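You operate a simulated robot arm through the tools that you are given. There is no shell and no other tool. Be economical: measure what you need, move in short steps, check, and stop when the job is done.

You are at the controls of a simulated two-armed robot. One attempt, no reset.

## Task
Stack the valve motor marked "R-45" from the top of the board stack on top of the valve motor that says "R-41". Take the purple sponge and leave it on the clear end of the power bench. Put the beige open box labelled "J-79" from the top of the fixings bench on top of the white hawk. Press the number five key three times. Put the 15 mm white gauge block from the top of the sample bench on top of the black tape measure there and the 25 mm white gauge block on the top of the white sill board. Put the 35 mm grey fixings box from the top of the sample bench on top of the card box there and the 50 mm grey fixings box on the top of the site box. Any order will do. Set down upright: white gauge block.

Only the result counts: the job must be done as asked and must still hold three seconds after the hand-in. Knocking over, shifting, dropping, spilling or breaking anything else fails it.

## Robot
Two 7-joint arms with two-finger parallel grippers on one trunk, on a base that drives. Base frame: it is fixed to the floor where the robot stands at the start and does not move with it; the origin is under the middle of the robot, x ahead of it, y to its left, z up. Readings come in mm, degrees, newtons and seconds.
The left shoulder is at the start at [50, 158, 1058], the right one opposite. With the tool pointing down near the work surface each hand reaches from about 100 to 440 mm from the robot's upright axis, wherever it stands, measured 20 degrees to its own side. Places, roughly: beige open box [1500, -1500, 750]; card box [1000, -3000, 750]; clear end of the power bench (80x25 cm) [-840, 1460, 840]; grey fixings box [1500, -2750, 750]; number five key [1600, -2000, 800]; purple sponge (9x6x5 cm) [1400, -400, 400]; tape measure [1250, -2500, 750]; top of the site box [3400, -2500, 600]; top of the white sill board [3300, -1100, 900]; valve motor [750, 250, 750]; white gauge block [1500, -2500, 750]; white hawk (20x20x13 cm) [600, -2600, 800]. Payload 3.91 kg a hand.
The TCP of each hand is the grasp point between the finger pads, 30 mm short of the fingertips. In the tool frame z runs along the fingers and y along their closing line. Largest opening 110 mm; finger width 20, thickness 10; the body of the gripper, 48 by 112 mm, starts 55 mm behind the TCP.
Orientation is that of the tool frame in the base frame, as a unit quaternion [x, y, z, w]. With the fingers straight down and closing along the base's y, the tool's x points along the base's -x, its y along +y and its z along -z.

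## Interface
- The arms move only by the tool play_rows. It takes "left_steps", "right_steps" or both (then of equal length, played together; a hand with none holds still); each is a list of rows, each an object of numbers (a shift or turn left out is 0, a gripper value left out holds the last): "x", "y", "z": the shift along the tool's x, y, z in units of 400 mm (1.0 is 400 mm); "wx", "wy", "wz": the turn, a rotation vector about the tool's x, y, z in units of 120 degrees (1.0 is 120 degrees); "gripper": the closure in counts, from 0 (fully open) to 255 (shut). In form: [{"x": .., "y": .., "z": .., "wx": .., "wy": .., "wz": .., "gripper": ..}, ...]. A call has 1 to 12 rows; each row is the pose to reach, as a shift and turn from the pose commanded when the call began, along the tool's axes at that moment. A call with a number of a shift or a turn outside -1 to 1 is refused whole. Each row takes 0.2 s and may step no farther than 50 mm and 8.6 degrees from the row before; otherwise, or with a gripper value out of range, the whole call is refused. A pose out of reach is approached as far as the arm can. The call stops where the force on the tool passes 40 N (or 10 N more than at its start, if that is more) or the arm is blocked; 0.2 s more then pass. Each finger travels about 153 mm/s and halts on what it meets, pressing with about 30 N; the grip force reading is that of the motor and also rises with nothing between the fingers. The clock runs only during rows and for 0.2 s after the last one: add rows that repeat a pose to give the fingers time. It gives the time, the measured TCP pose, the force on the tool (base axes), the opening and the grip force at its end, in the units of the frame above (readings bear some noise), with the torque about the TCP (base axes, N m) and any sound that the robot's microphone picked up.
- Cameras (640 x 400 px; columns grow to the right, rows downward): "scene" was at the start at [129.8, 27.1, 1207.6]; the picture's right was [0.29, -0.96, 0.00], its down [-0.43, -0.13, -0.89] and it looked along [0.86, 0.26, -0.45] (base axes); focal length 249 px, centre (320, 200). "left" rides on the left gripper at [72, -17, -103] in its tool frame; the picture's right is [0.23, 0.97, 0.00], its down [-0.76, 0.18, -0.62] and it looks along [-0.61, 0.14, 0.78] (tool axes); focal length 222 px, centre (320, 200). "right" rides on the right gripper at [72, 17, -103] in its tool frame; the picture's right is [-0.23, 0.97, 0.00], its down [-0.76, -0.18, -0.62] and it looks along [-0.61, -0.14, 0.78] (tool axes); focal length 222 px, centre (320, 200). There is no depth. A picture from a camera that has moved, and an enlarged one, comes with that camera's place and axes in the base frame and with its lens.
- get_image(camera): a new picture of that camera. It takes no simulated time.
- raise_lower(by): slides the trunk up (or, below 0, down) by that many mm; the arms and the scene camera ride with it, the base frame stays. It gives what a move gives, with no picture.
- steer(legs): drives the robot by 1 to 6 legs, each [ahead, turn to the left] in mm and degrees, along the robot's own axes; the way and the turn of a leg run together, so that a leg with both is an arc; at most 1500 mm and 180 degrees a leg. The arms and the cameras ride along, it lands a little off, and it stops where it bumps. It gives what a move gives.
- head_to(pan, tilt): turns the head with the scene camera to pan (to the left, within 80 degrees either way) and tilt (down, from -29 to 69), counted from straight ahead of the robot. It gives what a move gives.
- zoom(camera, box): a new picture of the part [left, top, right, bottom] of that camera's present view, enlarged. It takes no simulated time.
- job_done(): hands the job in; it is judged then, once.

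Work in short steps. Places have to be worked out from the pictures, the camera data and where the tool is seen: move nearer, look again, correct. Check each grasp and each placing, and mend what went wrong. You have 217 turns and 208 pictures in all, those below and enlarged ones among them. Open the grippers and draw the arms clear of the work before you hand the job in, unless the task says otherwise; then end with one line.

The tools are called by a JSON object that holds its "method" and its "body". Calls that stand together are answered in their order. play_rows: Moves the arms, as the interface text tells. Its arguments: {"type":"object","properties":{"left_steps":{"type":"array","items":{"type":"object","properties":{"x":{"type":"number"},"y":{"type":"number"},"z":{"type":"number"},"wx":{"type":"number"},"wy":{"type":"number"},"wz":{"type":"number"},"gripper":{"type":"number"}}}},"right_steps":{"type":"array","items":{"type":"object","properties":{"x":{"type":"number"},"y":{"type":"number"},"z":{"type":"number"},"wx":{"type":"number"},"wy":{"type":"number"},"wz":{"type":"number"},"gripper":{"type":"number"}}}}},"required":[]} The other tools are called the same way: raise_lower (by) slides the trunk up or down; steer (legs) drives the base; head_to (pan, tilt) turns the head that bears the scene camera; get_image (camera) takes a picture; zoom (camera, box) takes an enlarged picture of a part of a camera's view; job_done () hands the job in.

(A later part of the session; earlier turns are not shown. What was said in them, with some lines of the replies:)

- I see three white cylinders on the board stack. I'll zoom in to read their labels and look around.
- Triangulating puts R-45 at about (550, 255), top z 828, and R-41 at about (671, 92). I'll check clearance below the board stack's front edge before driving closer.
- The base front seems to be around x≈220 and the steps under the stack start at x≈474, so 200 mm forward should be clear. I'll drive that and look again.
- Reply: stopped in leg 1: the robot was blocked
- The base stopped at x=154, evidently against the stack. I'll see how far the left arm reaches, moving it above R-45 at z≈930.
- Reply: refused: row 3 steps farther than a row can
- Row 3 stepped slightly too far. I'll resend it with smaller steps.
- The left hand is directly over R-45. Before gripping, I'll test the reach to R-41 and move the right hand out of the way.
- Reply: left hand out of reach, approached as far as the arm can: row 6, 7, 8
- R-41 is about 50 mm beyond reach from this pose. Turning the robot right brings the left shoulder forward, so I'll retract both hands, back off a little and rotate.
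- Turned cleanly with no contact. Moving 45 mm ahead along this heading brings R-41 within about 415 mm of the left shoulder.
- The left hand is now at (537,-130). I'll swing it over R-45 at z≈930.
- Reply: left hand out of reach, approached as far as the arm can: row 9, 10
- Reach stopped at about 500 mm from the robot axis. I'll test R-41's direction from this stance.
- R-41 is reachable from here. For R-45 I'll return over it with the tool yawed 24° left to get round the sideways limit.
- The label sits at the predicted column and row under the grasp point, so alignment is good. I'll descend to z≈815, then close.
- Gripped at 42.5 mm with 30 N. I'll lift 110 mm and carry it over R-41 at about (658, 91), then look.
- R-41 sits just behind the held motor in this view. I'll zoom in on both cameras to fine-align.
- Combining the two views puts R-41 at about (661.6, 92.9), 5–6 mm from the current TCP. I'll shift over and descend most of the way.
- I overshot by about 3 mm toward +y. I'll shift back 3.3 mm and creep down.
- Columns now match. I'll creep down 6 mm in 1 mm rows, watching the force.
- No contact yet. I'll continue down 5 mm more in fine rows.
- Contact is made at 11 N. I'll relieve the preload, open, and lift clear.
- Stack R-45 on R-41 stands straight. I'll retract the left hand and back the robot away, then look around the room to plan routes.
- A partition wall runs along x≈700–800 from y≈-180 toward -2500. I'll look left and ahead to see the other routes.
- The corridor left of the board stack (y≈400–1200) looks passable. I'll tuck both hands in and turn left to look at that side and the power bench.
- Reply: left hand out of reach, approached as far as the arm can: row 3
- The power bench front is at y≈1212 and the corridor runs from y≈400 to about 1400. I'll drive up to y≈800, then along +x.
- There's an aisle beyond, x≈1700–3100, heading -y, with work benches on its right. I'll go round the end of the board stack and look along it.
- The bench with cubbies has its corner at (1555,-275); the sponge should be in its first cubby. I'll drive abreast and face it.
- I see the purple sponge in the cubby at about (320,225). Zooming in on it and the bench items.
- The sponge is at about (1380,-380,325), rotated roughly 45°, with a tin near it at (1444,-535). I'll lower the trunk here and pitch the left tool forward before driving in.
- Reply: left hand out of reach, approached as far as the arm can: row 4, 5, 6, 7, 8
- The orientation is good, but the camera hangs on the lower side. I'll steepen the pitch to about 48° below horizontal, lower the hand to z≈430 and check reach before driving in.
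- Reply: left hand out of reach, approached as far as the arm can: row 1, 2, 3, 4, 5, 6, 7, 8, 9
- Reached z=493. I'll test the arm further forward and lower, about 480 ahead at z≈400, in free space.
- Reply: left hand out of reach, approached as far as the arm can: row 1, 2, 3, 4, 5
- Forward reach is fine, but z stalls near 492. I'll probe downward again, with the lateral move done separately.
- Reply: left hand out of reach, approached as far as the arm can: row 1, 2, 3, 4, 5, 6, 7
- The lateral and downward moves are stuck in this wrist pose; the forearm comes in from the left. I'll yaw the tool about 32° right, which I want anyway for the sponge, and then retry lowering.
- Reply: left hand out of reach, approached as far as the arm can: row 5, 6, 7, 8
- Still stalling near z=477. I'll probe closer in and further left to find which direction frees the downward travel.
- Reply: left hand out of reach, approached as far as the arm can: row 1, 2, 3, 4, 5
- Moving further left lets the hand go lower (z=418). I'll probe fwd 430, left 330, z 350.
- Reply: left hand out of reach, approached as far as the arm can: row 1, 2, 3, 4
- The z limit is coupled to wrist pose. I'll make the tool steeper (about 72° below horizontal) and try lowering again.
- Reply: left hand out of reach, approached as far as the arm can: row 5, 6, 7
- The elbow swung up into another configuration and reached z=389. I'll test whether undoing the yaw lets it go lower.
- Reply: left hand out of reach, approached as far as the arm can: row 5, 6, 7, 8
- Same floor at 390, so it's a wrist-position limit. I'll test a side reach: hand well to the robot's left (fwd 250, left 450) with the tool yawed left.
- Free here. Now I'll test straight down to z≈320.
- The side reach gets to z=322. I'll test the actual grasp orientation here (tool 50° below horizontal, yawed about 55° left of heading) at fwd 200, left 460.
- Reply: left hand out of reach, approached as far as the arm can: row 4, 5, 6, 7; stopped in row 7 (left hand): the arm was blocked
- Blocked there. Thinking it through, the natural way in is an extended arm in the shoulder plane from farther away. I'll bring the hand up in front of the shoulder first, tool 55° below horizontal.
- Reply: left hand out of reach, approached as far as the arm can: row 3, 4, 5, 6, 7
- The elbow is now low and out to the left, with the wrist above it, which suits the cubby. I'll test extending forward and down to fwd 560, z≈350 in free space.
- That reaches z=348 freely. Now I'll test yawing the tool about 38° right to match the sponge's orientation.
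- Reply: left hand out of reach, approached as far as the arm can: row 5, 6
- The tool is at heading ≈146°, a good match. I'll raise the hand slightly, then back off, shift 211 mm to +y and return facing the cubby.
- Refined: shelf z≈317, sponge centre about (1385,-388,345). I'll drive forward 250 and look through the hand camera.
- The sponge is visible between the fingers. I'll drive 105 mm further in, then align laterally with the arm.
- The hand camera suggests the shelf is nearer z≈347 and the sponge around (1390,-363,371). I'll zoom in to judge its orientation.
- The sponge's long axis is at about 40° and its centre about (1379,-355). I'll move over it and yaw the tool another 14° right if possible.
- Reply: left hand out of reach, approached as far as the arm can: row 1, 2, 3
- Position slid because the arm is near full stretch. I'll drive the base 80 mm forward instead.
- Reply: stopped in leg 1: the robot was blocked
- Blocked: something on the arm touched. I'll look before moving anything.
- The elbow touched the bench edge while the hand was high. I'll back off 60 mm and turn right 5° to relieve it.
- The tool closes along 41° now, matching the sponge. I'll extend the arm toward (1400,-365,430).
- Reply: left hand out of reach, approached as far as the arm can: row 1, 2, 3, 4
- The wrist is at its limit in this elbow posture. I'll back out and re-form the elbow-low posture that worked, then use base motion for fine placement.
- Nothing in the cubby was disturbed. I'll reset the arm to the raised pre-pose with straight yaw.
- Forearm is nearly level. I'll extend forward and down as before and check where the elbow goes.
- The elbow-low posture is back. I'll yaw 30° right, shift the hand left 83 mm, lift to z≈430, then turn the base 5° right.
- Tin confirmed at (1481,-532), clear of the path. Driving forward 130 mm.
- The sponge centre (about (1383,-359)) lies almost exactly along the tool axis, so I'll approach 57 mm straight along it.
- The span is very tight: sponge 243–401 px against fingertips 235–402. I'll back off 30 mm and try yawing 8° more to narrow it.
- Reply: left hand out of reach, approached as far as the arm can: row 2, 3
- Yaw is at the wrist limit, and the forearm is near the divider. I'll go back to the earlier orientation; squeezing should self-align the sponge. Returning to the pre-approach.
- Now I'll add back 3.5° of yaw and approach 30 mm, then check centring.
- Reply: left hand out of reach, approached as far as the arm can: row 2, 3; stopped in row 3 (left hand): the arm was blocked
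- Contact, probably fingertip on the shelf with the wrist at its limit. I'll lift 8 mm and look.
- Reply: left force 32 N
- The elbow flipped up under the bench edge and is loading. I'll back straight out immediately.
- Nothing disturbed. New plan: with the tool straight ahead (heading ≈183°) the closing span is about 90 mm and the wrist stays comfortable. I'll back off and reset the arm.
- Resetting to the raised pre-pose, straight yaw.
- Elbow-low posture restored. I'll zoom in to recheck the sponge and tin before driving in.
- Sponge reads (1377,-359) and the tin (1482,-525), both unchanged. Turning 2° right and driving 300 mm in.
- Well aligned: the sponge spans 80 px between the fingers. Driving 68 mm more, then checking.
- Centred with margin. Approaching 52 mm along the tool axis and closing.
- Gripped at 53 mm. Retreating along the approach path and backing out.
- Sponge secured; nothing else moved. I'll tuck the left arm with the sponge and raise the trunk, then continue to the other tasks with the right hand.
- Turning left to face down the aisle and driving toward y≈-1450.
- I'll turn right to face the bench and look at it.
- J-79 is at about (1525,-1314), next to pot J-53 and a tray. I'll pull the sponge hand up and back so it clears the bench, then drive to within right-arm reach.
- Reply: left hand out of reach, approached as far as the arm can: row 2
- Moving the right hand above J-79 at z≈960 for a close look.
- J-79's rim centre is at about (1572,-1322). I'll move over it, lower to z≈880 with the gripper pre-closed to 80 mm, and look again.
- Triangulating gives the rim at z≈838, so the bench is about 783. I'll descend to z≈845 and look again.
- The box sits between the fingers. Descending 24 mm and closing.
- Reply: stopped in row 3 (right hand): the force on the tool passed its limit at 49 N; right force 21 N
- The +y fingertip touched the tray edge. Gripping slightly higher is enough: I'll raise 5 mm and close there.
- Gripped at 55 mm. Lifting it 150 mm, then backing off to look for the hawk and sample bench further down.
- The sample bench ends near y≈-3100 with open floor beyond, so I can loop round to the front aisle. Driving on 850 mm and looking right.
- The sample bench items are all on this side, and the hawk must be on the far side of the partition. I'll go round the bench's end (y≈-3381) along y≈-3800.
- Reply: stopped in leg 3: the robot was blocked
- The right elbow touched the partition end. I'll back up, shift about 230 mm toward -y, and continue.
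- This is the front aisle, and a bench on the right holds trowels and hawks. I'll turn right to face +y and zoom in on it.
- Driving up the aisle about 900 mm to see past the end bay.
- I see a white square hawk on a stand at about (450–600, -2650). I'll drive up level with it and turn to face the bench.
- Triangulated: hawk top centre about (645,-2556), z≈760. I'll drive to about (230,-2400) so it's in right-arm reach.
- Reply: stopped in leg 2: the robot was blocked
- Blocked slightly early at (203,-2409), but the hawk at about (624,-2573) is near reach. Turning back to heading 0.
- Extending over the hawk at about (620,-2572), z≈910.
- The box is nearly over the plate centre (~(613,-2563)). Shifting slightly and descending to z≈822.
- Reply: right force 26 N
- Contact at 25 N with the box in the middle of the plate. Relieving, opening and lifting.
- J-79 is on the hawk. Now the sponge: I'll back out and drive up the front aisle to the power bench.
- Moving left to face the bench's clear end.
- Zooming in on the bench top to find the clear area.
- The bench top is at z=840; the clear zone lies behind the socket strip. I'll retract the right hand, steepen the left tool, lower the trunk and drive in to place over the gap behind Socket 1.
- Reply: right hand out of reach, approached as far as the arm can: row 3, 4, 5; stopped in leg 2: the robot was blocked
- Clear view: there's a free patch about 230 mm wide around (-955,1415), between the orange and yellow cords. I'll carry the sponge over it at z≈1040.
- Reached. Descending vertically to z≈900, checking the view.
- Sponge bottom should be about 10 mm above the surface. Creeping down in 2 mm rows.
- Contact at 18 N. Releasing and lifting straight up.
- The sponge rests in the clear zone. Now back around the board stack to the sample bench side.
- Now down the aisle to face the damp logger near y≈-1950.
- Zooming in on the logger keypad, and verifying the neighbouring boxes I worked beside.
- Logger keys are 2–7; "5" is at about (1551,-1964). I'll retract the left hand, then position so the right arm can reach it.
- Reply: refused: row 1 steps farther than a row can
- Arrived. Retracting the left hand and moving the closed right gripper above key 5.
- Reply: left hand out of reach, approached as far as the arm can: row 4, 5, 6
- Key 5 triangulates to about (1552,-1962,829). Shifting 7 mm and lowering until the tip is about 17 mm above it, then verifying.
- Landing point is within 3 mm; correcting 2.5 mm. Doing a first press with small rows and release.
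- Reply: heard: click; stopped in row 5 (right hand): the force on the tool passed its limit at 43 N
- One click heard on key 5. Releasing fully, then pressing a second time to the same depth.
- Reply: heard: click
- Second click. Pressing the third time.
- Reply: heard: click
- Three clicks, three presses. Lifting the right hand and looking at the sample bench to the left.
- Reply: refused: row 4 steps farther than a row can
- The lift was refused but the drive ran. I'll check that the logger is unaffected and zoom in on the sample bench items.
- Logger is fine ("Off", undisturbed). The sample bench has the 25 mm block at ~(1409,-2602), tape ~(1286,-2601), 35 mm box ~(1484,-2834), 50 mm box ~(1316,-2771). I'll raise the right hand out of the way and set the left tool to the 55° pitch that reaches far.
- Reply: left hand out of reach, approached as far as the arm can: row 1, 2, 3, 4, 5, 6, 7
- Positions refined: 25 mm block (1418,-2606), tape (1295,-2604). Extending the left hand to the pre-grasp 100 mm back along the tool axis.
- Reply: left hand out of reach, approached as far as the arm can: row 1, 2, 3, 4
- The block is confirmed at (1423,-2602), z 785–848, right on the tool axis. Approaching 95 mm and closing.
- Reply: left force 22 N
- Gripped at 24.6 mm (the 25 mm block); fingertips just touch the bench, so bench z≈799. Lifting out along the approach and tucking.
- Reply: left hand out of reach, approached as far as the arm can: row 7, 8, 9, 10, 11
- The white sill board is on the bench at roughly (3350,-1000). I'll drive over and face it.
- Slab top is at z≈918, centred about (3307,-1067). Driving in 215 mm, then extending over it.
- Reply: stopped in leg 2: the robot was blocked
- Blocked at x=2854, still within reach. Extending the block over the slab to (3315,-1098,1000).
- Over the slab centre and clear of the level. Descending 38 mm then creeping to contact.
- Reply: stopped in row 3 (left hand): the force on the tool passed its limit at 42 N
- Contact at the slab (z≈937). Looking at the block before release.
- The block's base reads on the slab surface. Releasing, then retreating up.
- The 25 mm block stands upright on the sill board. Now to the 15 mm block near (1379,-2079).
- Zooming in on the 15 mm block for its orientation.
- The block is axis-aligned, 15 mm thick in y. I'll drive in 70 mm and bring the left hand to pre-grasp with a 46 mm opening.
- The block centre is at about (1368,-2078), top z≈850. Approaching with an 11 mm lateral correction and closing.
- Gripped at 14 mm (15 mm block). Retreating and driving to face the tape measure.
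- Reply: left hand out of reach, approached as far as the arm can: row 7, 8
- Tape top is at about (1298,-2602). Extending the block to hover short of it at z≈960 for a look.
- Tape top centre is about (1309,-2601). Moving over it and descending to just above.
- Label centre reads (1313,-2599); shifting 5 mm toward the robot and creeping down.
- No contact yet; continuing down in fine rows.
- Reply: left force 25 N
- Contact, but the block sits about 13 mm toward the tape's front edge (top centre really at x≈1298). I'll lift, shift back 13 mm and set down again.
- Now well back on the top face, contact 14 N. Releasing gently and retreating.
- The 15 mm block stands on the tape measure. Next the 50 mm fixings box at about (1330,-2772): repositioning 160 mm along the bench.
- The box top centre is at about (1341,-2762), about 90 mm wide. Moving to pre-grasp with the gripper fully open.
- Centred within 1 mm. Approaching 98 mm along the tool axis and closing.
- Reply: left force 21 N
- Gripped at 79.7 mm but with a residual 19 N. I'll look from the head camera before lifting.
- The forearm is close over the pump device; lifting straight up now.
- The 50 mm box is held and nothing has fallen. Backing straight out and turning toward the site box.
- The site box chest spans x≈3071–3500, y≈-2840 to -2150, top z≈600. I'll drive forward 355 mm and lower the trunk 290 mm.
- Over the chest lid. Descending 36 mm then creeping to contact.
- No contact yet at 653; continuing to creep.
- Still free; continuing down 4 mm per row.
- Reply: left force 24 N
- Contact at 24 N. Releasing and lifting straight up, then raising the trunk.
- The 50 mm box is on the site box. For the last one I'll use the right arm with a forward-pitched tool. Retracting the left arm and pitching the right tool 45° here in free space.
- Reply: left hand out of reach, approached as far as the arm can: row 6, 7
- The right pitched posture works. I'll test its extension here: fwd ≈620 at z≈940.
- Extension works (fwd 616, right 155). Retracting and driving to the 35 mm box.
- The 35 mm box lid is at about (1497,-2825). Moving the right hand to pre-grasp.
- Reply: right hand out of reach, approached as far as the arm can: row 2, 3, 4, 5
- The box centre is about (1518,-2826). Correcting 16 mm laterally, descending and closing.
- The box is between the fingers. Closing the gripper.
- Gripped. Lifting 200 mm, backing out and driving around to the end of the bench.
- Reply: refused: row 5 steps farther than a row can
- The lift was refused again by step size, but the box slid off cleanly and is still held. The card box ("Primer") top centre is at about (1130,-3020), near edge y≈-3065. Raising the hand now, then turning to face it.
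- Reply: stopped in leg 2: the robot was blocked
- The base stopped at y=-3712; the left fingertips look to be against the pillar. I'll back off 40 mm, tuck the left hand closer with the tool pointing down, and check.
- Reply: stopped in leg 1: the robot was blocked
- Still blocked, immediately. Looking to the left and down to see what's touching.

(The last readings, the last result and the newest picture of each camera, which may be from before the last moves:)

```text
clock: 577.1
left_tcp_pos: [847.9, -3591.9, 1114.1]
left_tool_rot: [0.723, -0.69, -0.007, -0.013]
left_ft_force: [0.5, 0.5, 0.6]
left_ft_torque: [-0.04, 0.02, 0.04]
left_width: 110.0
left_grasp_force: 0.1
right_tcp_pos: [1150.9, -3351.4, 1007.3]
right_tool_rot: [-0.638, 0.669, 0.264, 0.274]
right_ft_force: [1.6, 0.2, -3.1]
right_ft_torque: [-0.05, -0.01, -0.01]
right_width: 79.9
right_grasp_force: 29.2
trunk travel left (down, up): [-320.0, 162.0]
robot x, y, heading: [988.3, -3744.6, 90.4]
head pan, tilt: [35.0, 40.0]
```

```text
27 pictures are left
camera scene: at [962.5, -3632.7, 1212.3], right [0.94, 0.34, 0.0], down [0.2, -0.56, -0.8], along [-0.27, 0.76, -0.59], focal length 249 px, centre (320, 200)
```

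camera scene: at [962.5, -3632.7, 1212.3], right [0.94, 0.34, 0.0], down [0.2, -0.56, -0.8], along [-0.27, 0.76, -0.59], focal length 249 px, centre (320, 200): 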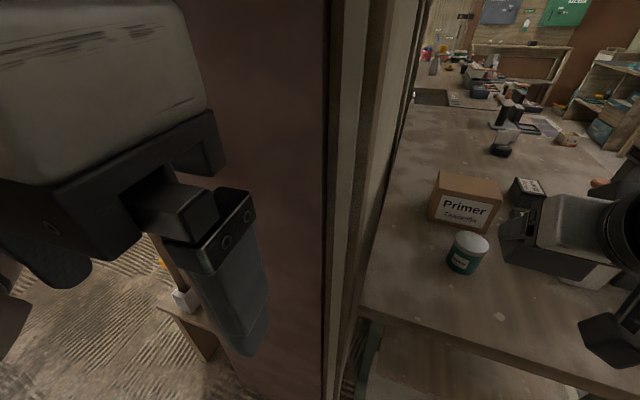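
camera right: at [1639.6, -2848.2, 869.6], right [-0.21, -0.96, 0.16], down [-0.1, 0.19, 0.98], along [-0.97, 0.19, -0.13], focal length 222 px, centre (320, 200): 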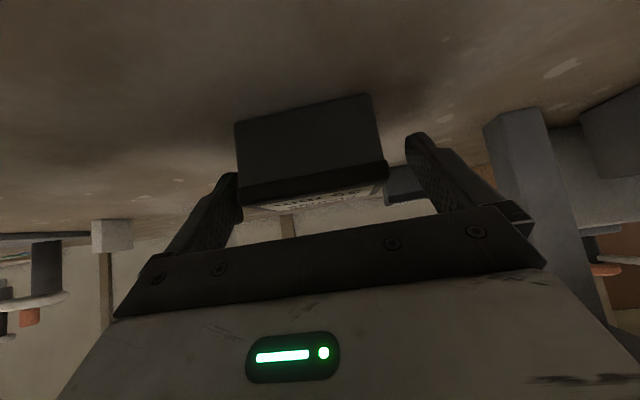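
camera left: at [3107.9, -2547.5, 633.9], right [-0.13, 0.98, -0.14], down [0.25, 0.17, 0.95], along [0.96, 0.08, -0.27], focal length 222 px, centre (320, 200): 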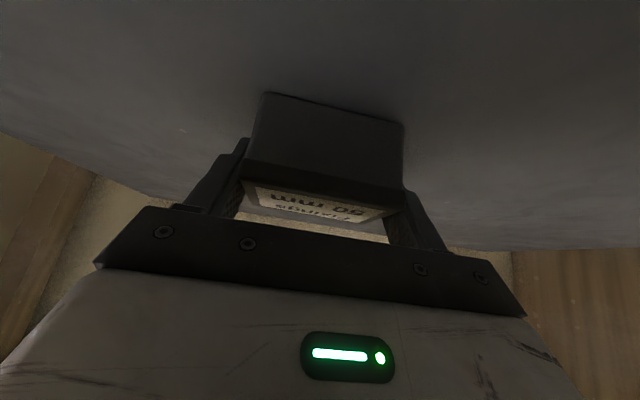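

Excellent view of the card box: top centre about (1115,-3050). The left arm is against the pillar. I'll raise the trunk and approach from further right at a 120° heading, which clears the pillar and brings the right shoulder closer.

{"method": "raise_lower", "body": {"by": 140}}

{"method": "steer", "body": {"legs": [[-80, 0], [0, -90], [386, 0], [0, 120], [120, 0]]}}

{"method": "head_to", "body": {"pan": -5, "tilt": 40}}

{"method": "get_image", "body": {"camera": "scene"}}

```text
clock: 578.7
left_tcp_pos: [846.7, -3589.8, 1255.3]
left_tool_rot: [0.725, -0.688, -0.005, -0.017]
left_ft_force: [0.3, 0.4, -0.5]
left_ft_torque: [0.03, -0.01, 0.0]
left_width: 110.1
left_grasp_force: 0.2
right_tcp_pos: [1149.8, -3350.1, 1146.2]
right_tool_rot: [-0.638, 0.67, 0.263, 0.274]
right_ft_force: [-0.6, -1.2, -2.9]
right_ft_torque: [-0.06, -0.04, 0.0]
right_width: 80.0
right_grasp_force: 29.9
trunk travel left (down, up): [-460.0, 22.0]
robot x, y, heading: [988.6, -3748.0, 90.6]
head pan, tilt: [35.0, 40.0]
```

```text
clock: 581.2
left_tcp_pos: [898.3, -3645.7, 1255.1]
left_tool_rot: [-0.607, 0.794, 0.01, 0.026]
left_ft_force: [-0.2, 0.0, 0.3]
left_ft_torque: [0.0, 0.01, 0.0]
left_width: 110.0
left_grasp_force: 0.0
right_tcp_pos: [1269.1, -3516.2, 1147.9]
right_tool_rot: [-0.52, 0.765, 0.215, 0.314]
right_ft_force: [-0.1, -1.1, -2.5]
right_ft_torque: [0.0, 0.01, -0.04]
right_width: 79.7
right_grasp_force: 30.1
trunk travel left (down, up): [-460.0, 22.0]
robot x, y, heading: [991.8, -3833.9, 71.8]
head pan, tilt: [35.0, 40.0]
stopped in leg 2: the robot was blocked; the commanded pose is now the measured one
```

```text
clock: 582.2
left_tcp_pos: [898.3, -3645.5, 1254.8]
left_tool_rot: [-0.607, 0.794, 0.008, 0.024]
left_ft_force: [0.4, -0.5, -0.3]
left_ft_torque: [-0.02, 0.02, -0.01]
left_width: 110.1
left_grasp_force: 0.0
right_tcp_pos: [1265.7, -3516.4, 1150.2]
right_tool_rot: [-0.52, 0.763, 0.216, 0.317]
right_ft_force: [0.7, -0.9, -2.8]
right_ft_torque: [-0.03, 0.06, 0.01]
right_width: 79.9
right_grasp_force: 29.9
trunk travel left (down, up): [-460.0, 22.0]
robot x, y, heading: [989.1, -3834.8, 72.1]
head pan, tilt: [-5.0, 40.0]
```

```text
26 pictures are left
camera scene: at [1030.1, -3730.5, 1348.5], right [0.92, -0.39, 0.0], down [-0.25, -0.58, -0.78], along [0.3, 0.71, -0.63], focal length 249 px, centre (320, 200)
```

scene: 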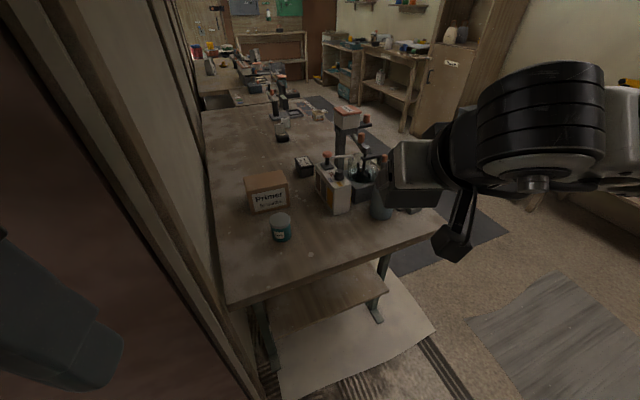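

The left arm brushed the pillar while turning. I'll back well away first, then make the move.

{"method": "steer", "body": {"legs": [[-300, 0], [0, -72], [652, 0], [0, 120], [400, 0]]}}

{"method": "get_image", "body": {"camera": "scene"}}

```text
clock: 589.6
left_tcp_pos: [1481.1, -3960.4, 1255.1]
left_tool_rot: [-0.021, 0.999, -0.013, 0.026]
left_ft_force: [-0.1, 0.4, 0.3]
left_ft_torque: [0.0, -0.02, -0.01]
left_width: 110.1
left_grasp_force: 0.1
right_tcp_pos: [1713.6, -4286.5, 1132.8]
right_tool_rot: [0.04, 0.932, -0.031, 0.358]
right_ft_force: [0.1, -0.4, -3.1]
right_ft_torque: [-0.01, 0.03, -0.04]
right_width: 79.6
right_grasp_force: 29.8
trunk travel left (down, up): [-460.0, 22.0]
robot x, y, heading: [1335.6, -4109.8, -1.1]
head pan, tilt: [-5.0, 40.0]
stopped in leg 3: the robot was blocked; the commanded pose is now the measured one
```

```text
25 pictures are left
camera scene: at [1440.7, -4108.3, 1350.5], right [-0.11, -0.99, 0.01], down [-0.62, 0.06, -0.78], along [0.77, -0.09, -0.63], focal length 249 px, centre (320, 200)
```

scene: 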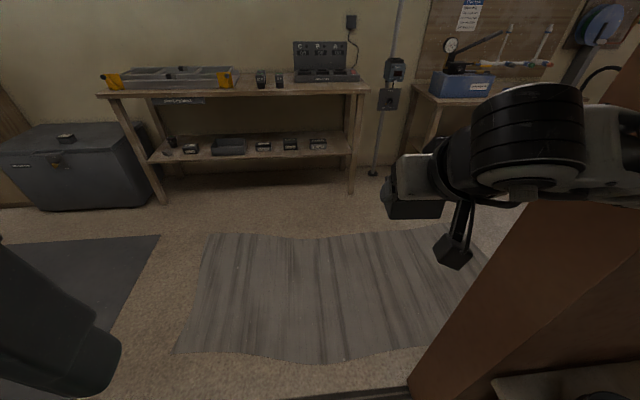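

The right forearm met the other wall's end. Backing off and approaching instead at a 112° heading.

{"method": "steer", "body": {"legs": [[-60, 0], [0, 91], [250, 0], [0, 22], [140, 0]]}}

{"method": "get_image", "body": {"camera": "right"}}

{"method": "get_image", "body": {"camera": "scene"}}

```text
clock: 597.9
left_tcp_pos: [1035.4, -3631.3, 1252.1]
left_tool_rot: [0.844, -0.535, -0.01, -0.015]
left_ft_force: [-0.3, 0.8, -0.1]
left_ft_torque: [-0.06, -0.04, 0.0]
left_width: 110.2
left_grasp_force: 0.0
right_tcp_pos: [1242.5, -3296.0, 1122.2]
right_tool_rot: [0.757, -0.551, -0.278, -0.212]
right_ft_force: [0.4, 0.2, -2.6]
right_ft_torque: [-0.06, -0.01, -0.03]
right_width: 79.7
right_grasp_force: 31.0
trunk travel left (down, up): [-460.0, 22.0]
robot x, y, heading: [1226.2, -3728.6, 111.9]
head pan, tilt: [-5.0, 40.0]
```

```text
24 pictures are left
camera right: at [1262.0, -3418.1, 1153.5], right [-0.98, -0.13, 0.13], down [0.1, 0.21, 0.97], along [-0.15, 0.97, -0.19], focal length 222 px, centre (320, 200)
```

right: 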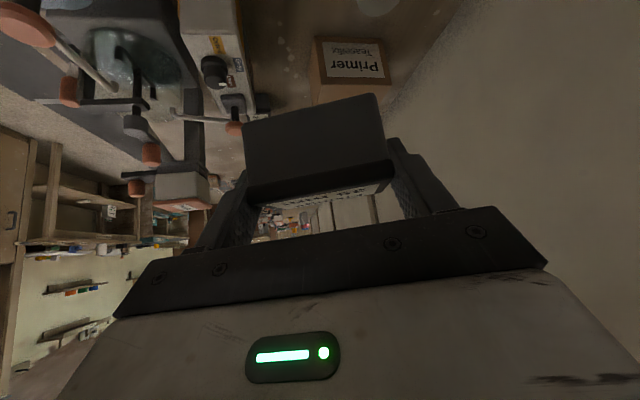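

```text
23 pictures are left
camera scene: at [1190.1, -3611.3, 1346.5], right [0.96, 0.29, 0.0], down [0.19, -0.62, -0.77], along [-0.22, 0.73, -0.64], focal length 249 px, centre (320, 200)
```

scene: 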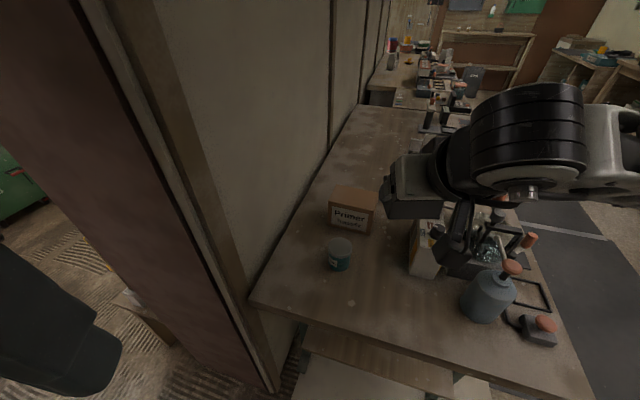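

Clear view and approach. Driving 60 mm closer, then extending the right arm to hover over the card box at (1118,-3045,1010).

{"method": "steer", "body": {"legs": [[60, 0]]}}

{"method": "play_rows", "body": {"right_steps": [{"x": -0.038, "y": 0.017, "z": 0.094, "wy": -0.005}, {"x": -0.076, "y": 0.033, "z": 0.188, "wy": -0.01}, {"x": -0.114, "y": 0.05, "z": 0.282, "wy": -0.015}, {"x": -0.151, "y": 0.067, "z": 0.376, "wy": -0.02}, {"x": -0.189, "y": 0.083, "z": 0.47, "wy": -0.025}, {"x": -0.227, "y": 0.1, "z": 0.564, "wy": -0.029}, {"x": -0.227, "y": 0.1, "z": 0.564, "wy": -0.029}]}}

{"method": "get_image", "body": {"camera": "scene"}}

```text
clock: 598.9
left_tcp_pos: [1012.8, -3577.9, 1252.3]
left_tool_rot: [0.844, -0.536, -0.01, -0.015]
left_ft_force: [-0.9, -0.6, -0.5]
left_ft_torque: [-0.02, -0.03, 0.01]
left_width: 110.1
left_grasp_force: 0.1
right_tcp_pos: [1221.1, -3241.2, 1122.6]
right_tool_rot: [0.758, -0.551, -0.277, -0.212]
right_ft_force: [-0.2, 1.2, -3.0]
right_ft_torque: [-0.07, 0.0, 0.03]
right_width: 79.8
right_grasp_force: 30.4
trunk travel left (down, up): [-460.0, 22.0]
robot x, y, heading: [1205.9, -3673.8, 111.7]
head pan, tilt: [-5.0, 40.0]
```

```text
clock: 600.5
left_tcp_pos: [1013.6, -3578.2, 1251.7]
left_tool_rot: [0.844, -0.535, -0.011, -0.015]
left_ft_force: [0.1, -0.3, 0.1]
left_ft_torque: [0.01, -0.01, 0.0]
left_width: 109.8
left_grasp_force: 0.0
right_tcp_pos: [1117.9, -3047.2, 1011.2]
right_tool_rot: [0.749, -0.544, -0.3, -0.229]
right_ft_force: [-0.1, -0.1, -1.7]
right_ft_torque: [-0.04, -0.03, -0.02]
right_width: 79.9
right_grasp_force: 30.2
trunk travel left (down, up): [-460.0, 22.0]
robot x, y, heading: [1206.4, -3680.2, 111.8]
head pan, tilt: [-5.0, 40.0]
```

```text
22 pictures are left
camera scene: at [1168.6, -3557.2, 1346.7], right [0.96, 0.29, 0.0], down [0.19, -0.62, -0.77], along [-0.22, 0.73, -0.64], focal length 249 px, centre (320, 200)
```

scene: 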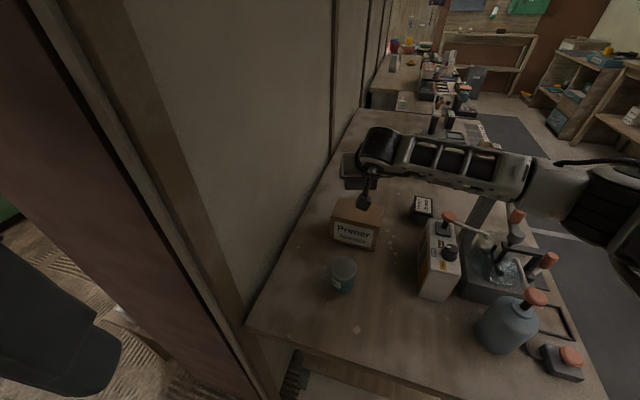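

The TCP projects onto the card box's top centre. Descending 52 mm, then creeping.

{"method": "play_rows", "body": {"right_steps": [{"x": 0.045, "z": 0.046}, {"x": 0.09, "z": 0.092}, {"x": 0.095, "z": 0.0974}, {"x": 0.1002, "z": 0.1028}, {"x": 0.1054, "z": 0.1082}, {"x": 0.1106, "z": 0.1136}, {"x": 0.1158, "z": 0.119}, {"x": 0.121, "z": 0.1244}]}}

{"method": "zoom", "body": {"camera": "scene", "box": [300, 120, 460, 280]}}

```text
clock: 602.3
left_tcp_pos: [1013.7, -3579.1, 1253.5]
left_tool_rot: [0.844, -0.536, -0.012, -0.016]
left_ft_force: [1.1, 0.3, -0.5]
left_ft_torque: [0.0, 0.01, 0.02]
left_width: 109.7
left_grasp_force: 0.0
right_tcp_pos: [1119.7, -3046.4, 946.0]
right_tool_rot: [0.746, -0.545, -0.304, -0.231]
right_ft_force: [4.0, -1.3, 14.5]
right_ft_torque: [-0.46, 0.4, 0.15]
right_width: 79.7
right_grasp_force: 29.4
trunk travel left (down, up): [-460.0, 22.0]
robot x, y, heading: [1206.8, -3675.6, 111.9]
head pan, tilt: [-5.0, 40.0]
```

```text
2.50 times, centred on (380, 200) of scene
camera zoom: at [1169.2, -3558.9, 1347.2], right [0.96, 0.29, 0.0], down [0.19, -0.61, -0.77], along [-0.22, 0.73, -0.64], focal length 622 px, centre (170, 200)
```

zoom: 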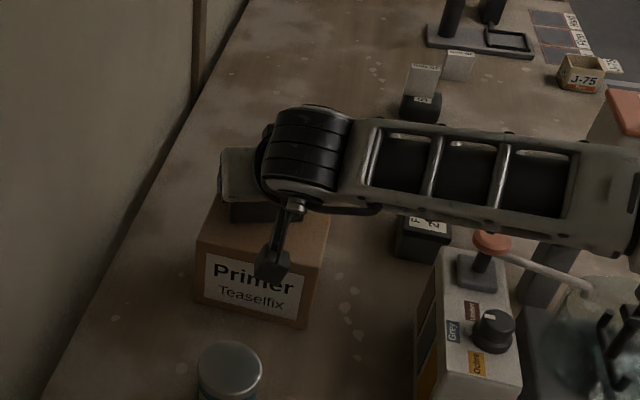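

Contact at the expected height. The box sits about 20 mm toward the back of the card box, so I'll lift, shift 18 mm toward me, and set down again.

{"method": "play_rows", "body": {"right_steps": [{"x": -0.021, "z": -0.0214}, {"x": -0.021, "z": -0.0214}, {"x": 0.01, "z": -0.0524}, {"x": 0.01, "z": -0.0524}, {"x": 0.0187, "z": -0.0434}, {"x": 0.0239, "z": -0.038}, {"x": 0.0274, "z": -0.0344}, {"x": 0.0295, "z": -0.0322}]}}

{"method": "get_image", "body": {"camera": "right"}}

```text
clock: 604.1
left_tcp_pos: [1014.0, -3578.9, 1253.0]
left_tool_rot: [0.844, -0.536, -0.011, -0.015]
left_ft_force: [-0.9, 0.1, 0.2]
left_ft_torque: [0.01, -0.01, -0.02]
left_width: 110.2
left_grasp_force: 0.0
right_tcp_pos: [1125.2, -3063.3, 946.5]
right_tool_rot: [0.748, -0.544, -0.303, -0.229]
right_ft_force: [3.9, -2.4, 14.0]
right_ft_torque: [-0.47, 0.42, 0.13]
right_width: 79.9
right_grasp_force: 29.8
trunk travel left (down, up): [-460.0, 22.0]
robot x, y, heading: [1208.1, -3675.6, 111.8]
head pan, tilt: [-5.0, 40.0]
```

```text
20 pictures are left
camera right: at [1145.7, -3186.6, 969.2], right [-0.98, -0.14, 0.15], down [0.13, 0.15, 0.98], along [-0.16, 0.98, -0.12], focal length 222 px, centre (320, 200)
```

right: 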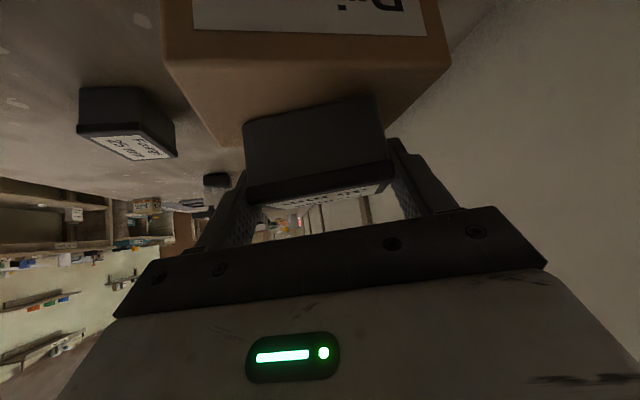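

The box sits within the card box's top on all sides, contact 14 N. Releasing and lifting straight up.

{"method": "play_rows", "body": {"right_steps": [{"x": -0.003, "z": -0.003}, {"x": -0.003, "z": -0.003, "gripper": 50}, {"x": -0.003, "z": -0.003, "gripper": 20}, {"x": -0.003, "z": -0.003, "gripper": 0}, {"x": -0.03, "z": -0.03}, {"x": -0.08, "z": -0.08}, {"x": -0.14, "z": -0.15}, {"x": -0.18, "z": -0.24}, {"x": -0.2, "z": -0.34}, {"x": -0.2, "z": -0.45}, {"x": -0.2, "z": -0.56}]}}

{"method": "zoom", "body": {"camera": "scene", "box": [300, 120, 460, 280]}}

```text
clock: 606.5
left_tcp_pos: [1013.8, -3578.4, 1251.7]
left_tool_rot: [0.845, -0.535, -0.012, -0.014]
left_ft_force: [0.0, 0.3, 1.4]
left_ft_torque: [0.02, 0.01, 0.0]
left_width: 109.9
left_grasp_force: 0.0
right_tcp_pos: [1151.5, -3160.3, 1158.6]
right_tool_rot: [0.749, -0.544, -0.3, -0.23]
right_ft_force: [-0.4, -0.2, 0.4]
right_ft_torque: [0.02, 0.01, -0.01]
right_width: 110.3
right_grasp_force: 0.0
trunk travel left (down, up): [-460.0, 22.0]
robot x, y, heading: [1202.5, -3674.1, 111.8]
head pan, tilt: [-5.0, 40.0]
```

```text
2.50 times, centred on (380, 200) of scene
camera zoom: at [1168.5, -3557.8, 1346.7], right [0.96, 0.29, 0.0], down [0.19, -0.61, -0.77], along [-0.22, 0.73, -0.64], focal length 622 px, centre (170, 200)
```

zoom: 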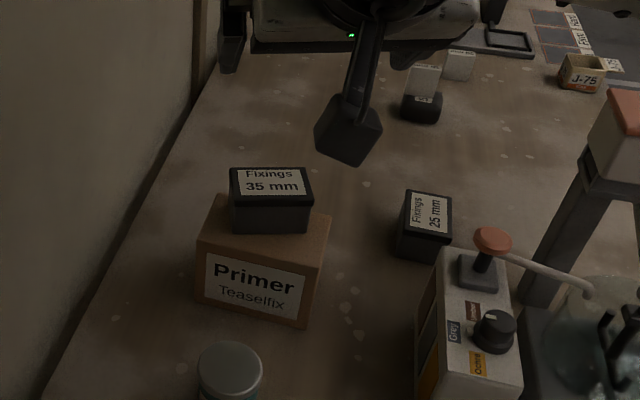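

The 35 mm box rests on the card box, and the 15 mm block still stands on the tape measure. Backing the arms clear of the work.

{"method": "steer", "body": {"legs": [[-280, 0]]}}

{"method": "get_image", "body": {"camera": "scene"}}

```text
clock: 608.4
left_tcp_pos: [1115.7, -3836.3, 1252.0]
left_tool_rot: [0.845, -0.535, -0.011, -0.015]
left_ft_force: [0.9, -0.9, -0.6]
left_ft_torque: [0.01, -0.02, 0.01]
left_width: 110.1
left_grasp_force: 0.1
right_tcp_pos: [1255.6, -3418.0, 1158.2]
right_tool_rot: [0.748, -0.545, -0.301, -0.23]
right_ft_force: [-0.2, -0.7, -0.4]
right_ft_torque: [-0.01, 0.02, -0.01]
right_width: 109.9
right_grasp_force: 0.0
trunk travel left (down, up): [-460.0, 22.0]
robot x, y, heading: [1307.9, -3932.1, 111.7]
head pan, tilt: [-5.0, 40.0]
```

```text
18 pictures are left
camera scene: at [1271.6, -3814.8, 1346.8], right [0.96, 0.29, 0.0], down [0.19, -0.61, -0.77], along [-0.22, 0.73, -0.64], focal length 249 px, centre (320, 200)
```

scene: 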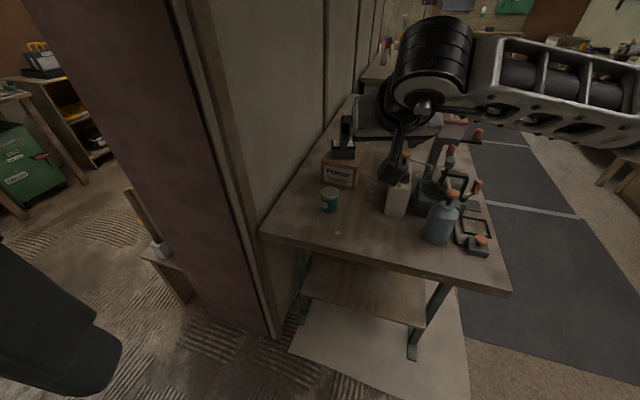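

All the items are placed, both grippers are open and the arms are clear of the work. Handing in.

{"method": "job_done", "body": {}}

```text
The job is handed in.
```

I finished every part of the job, with each placement checked on camera after release, and handed it in; I have not seen the judge's result. Three contacts along the way could count against it. Setting down the 15 mm block nudged the tape measure by a few millimetres. A fingertip pressed on the tray beside the J-79 box. The arms or base bumped benches and wall ends several times; I saw nothing knocked over or out of place, but I did not re-check every object afterwards.
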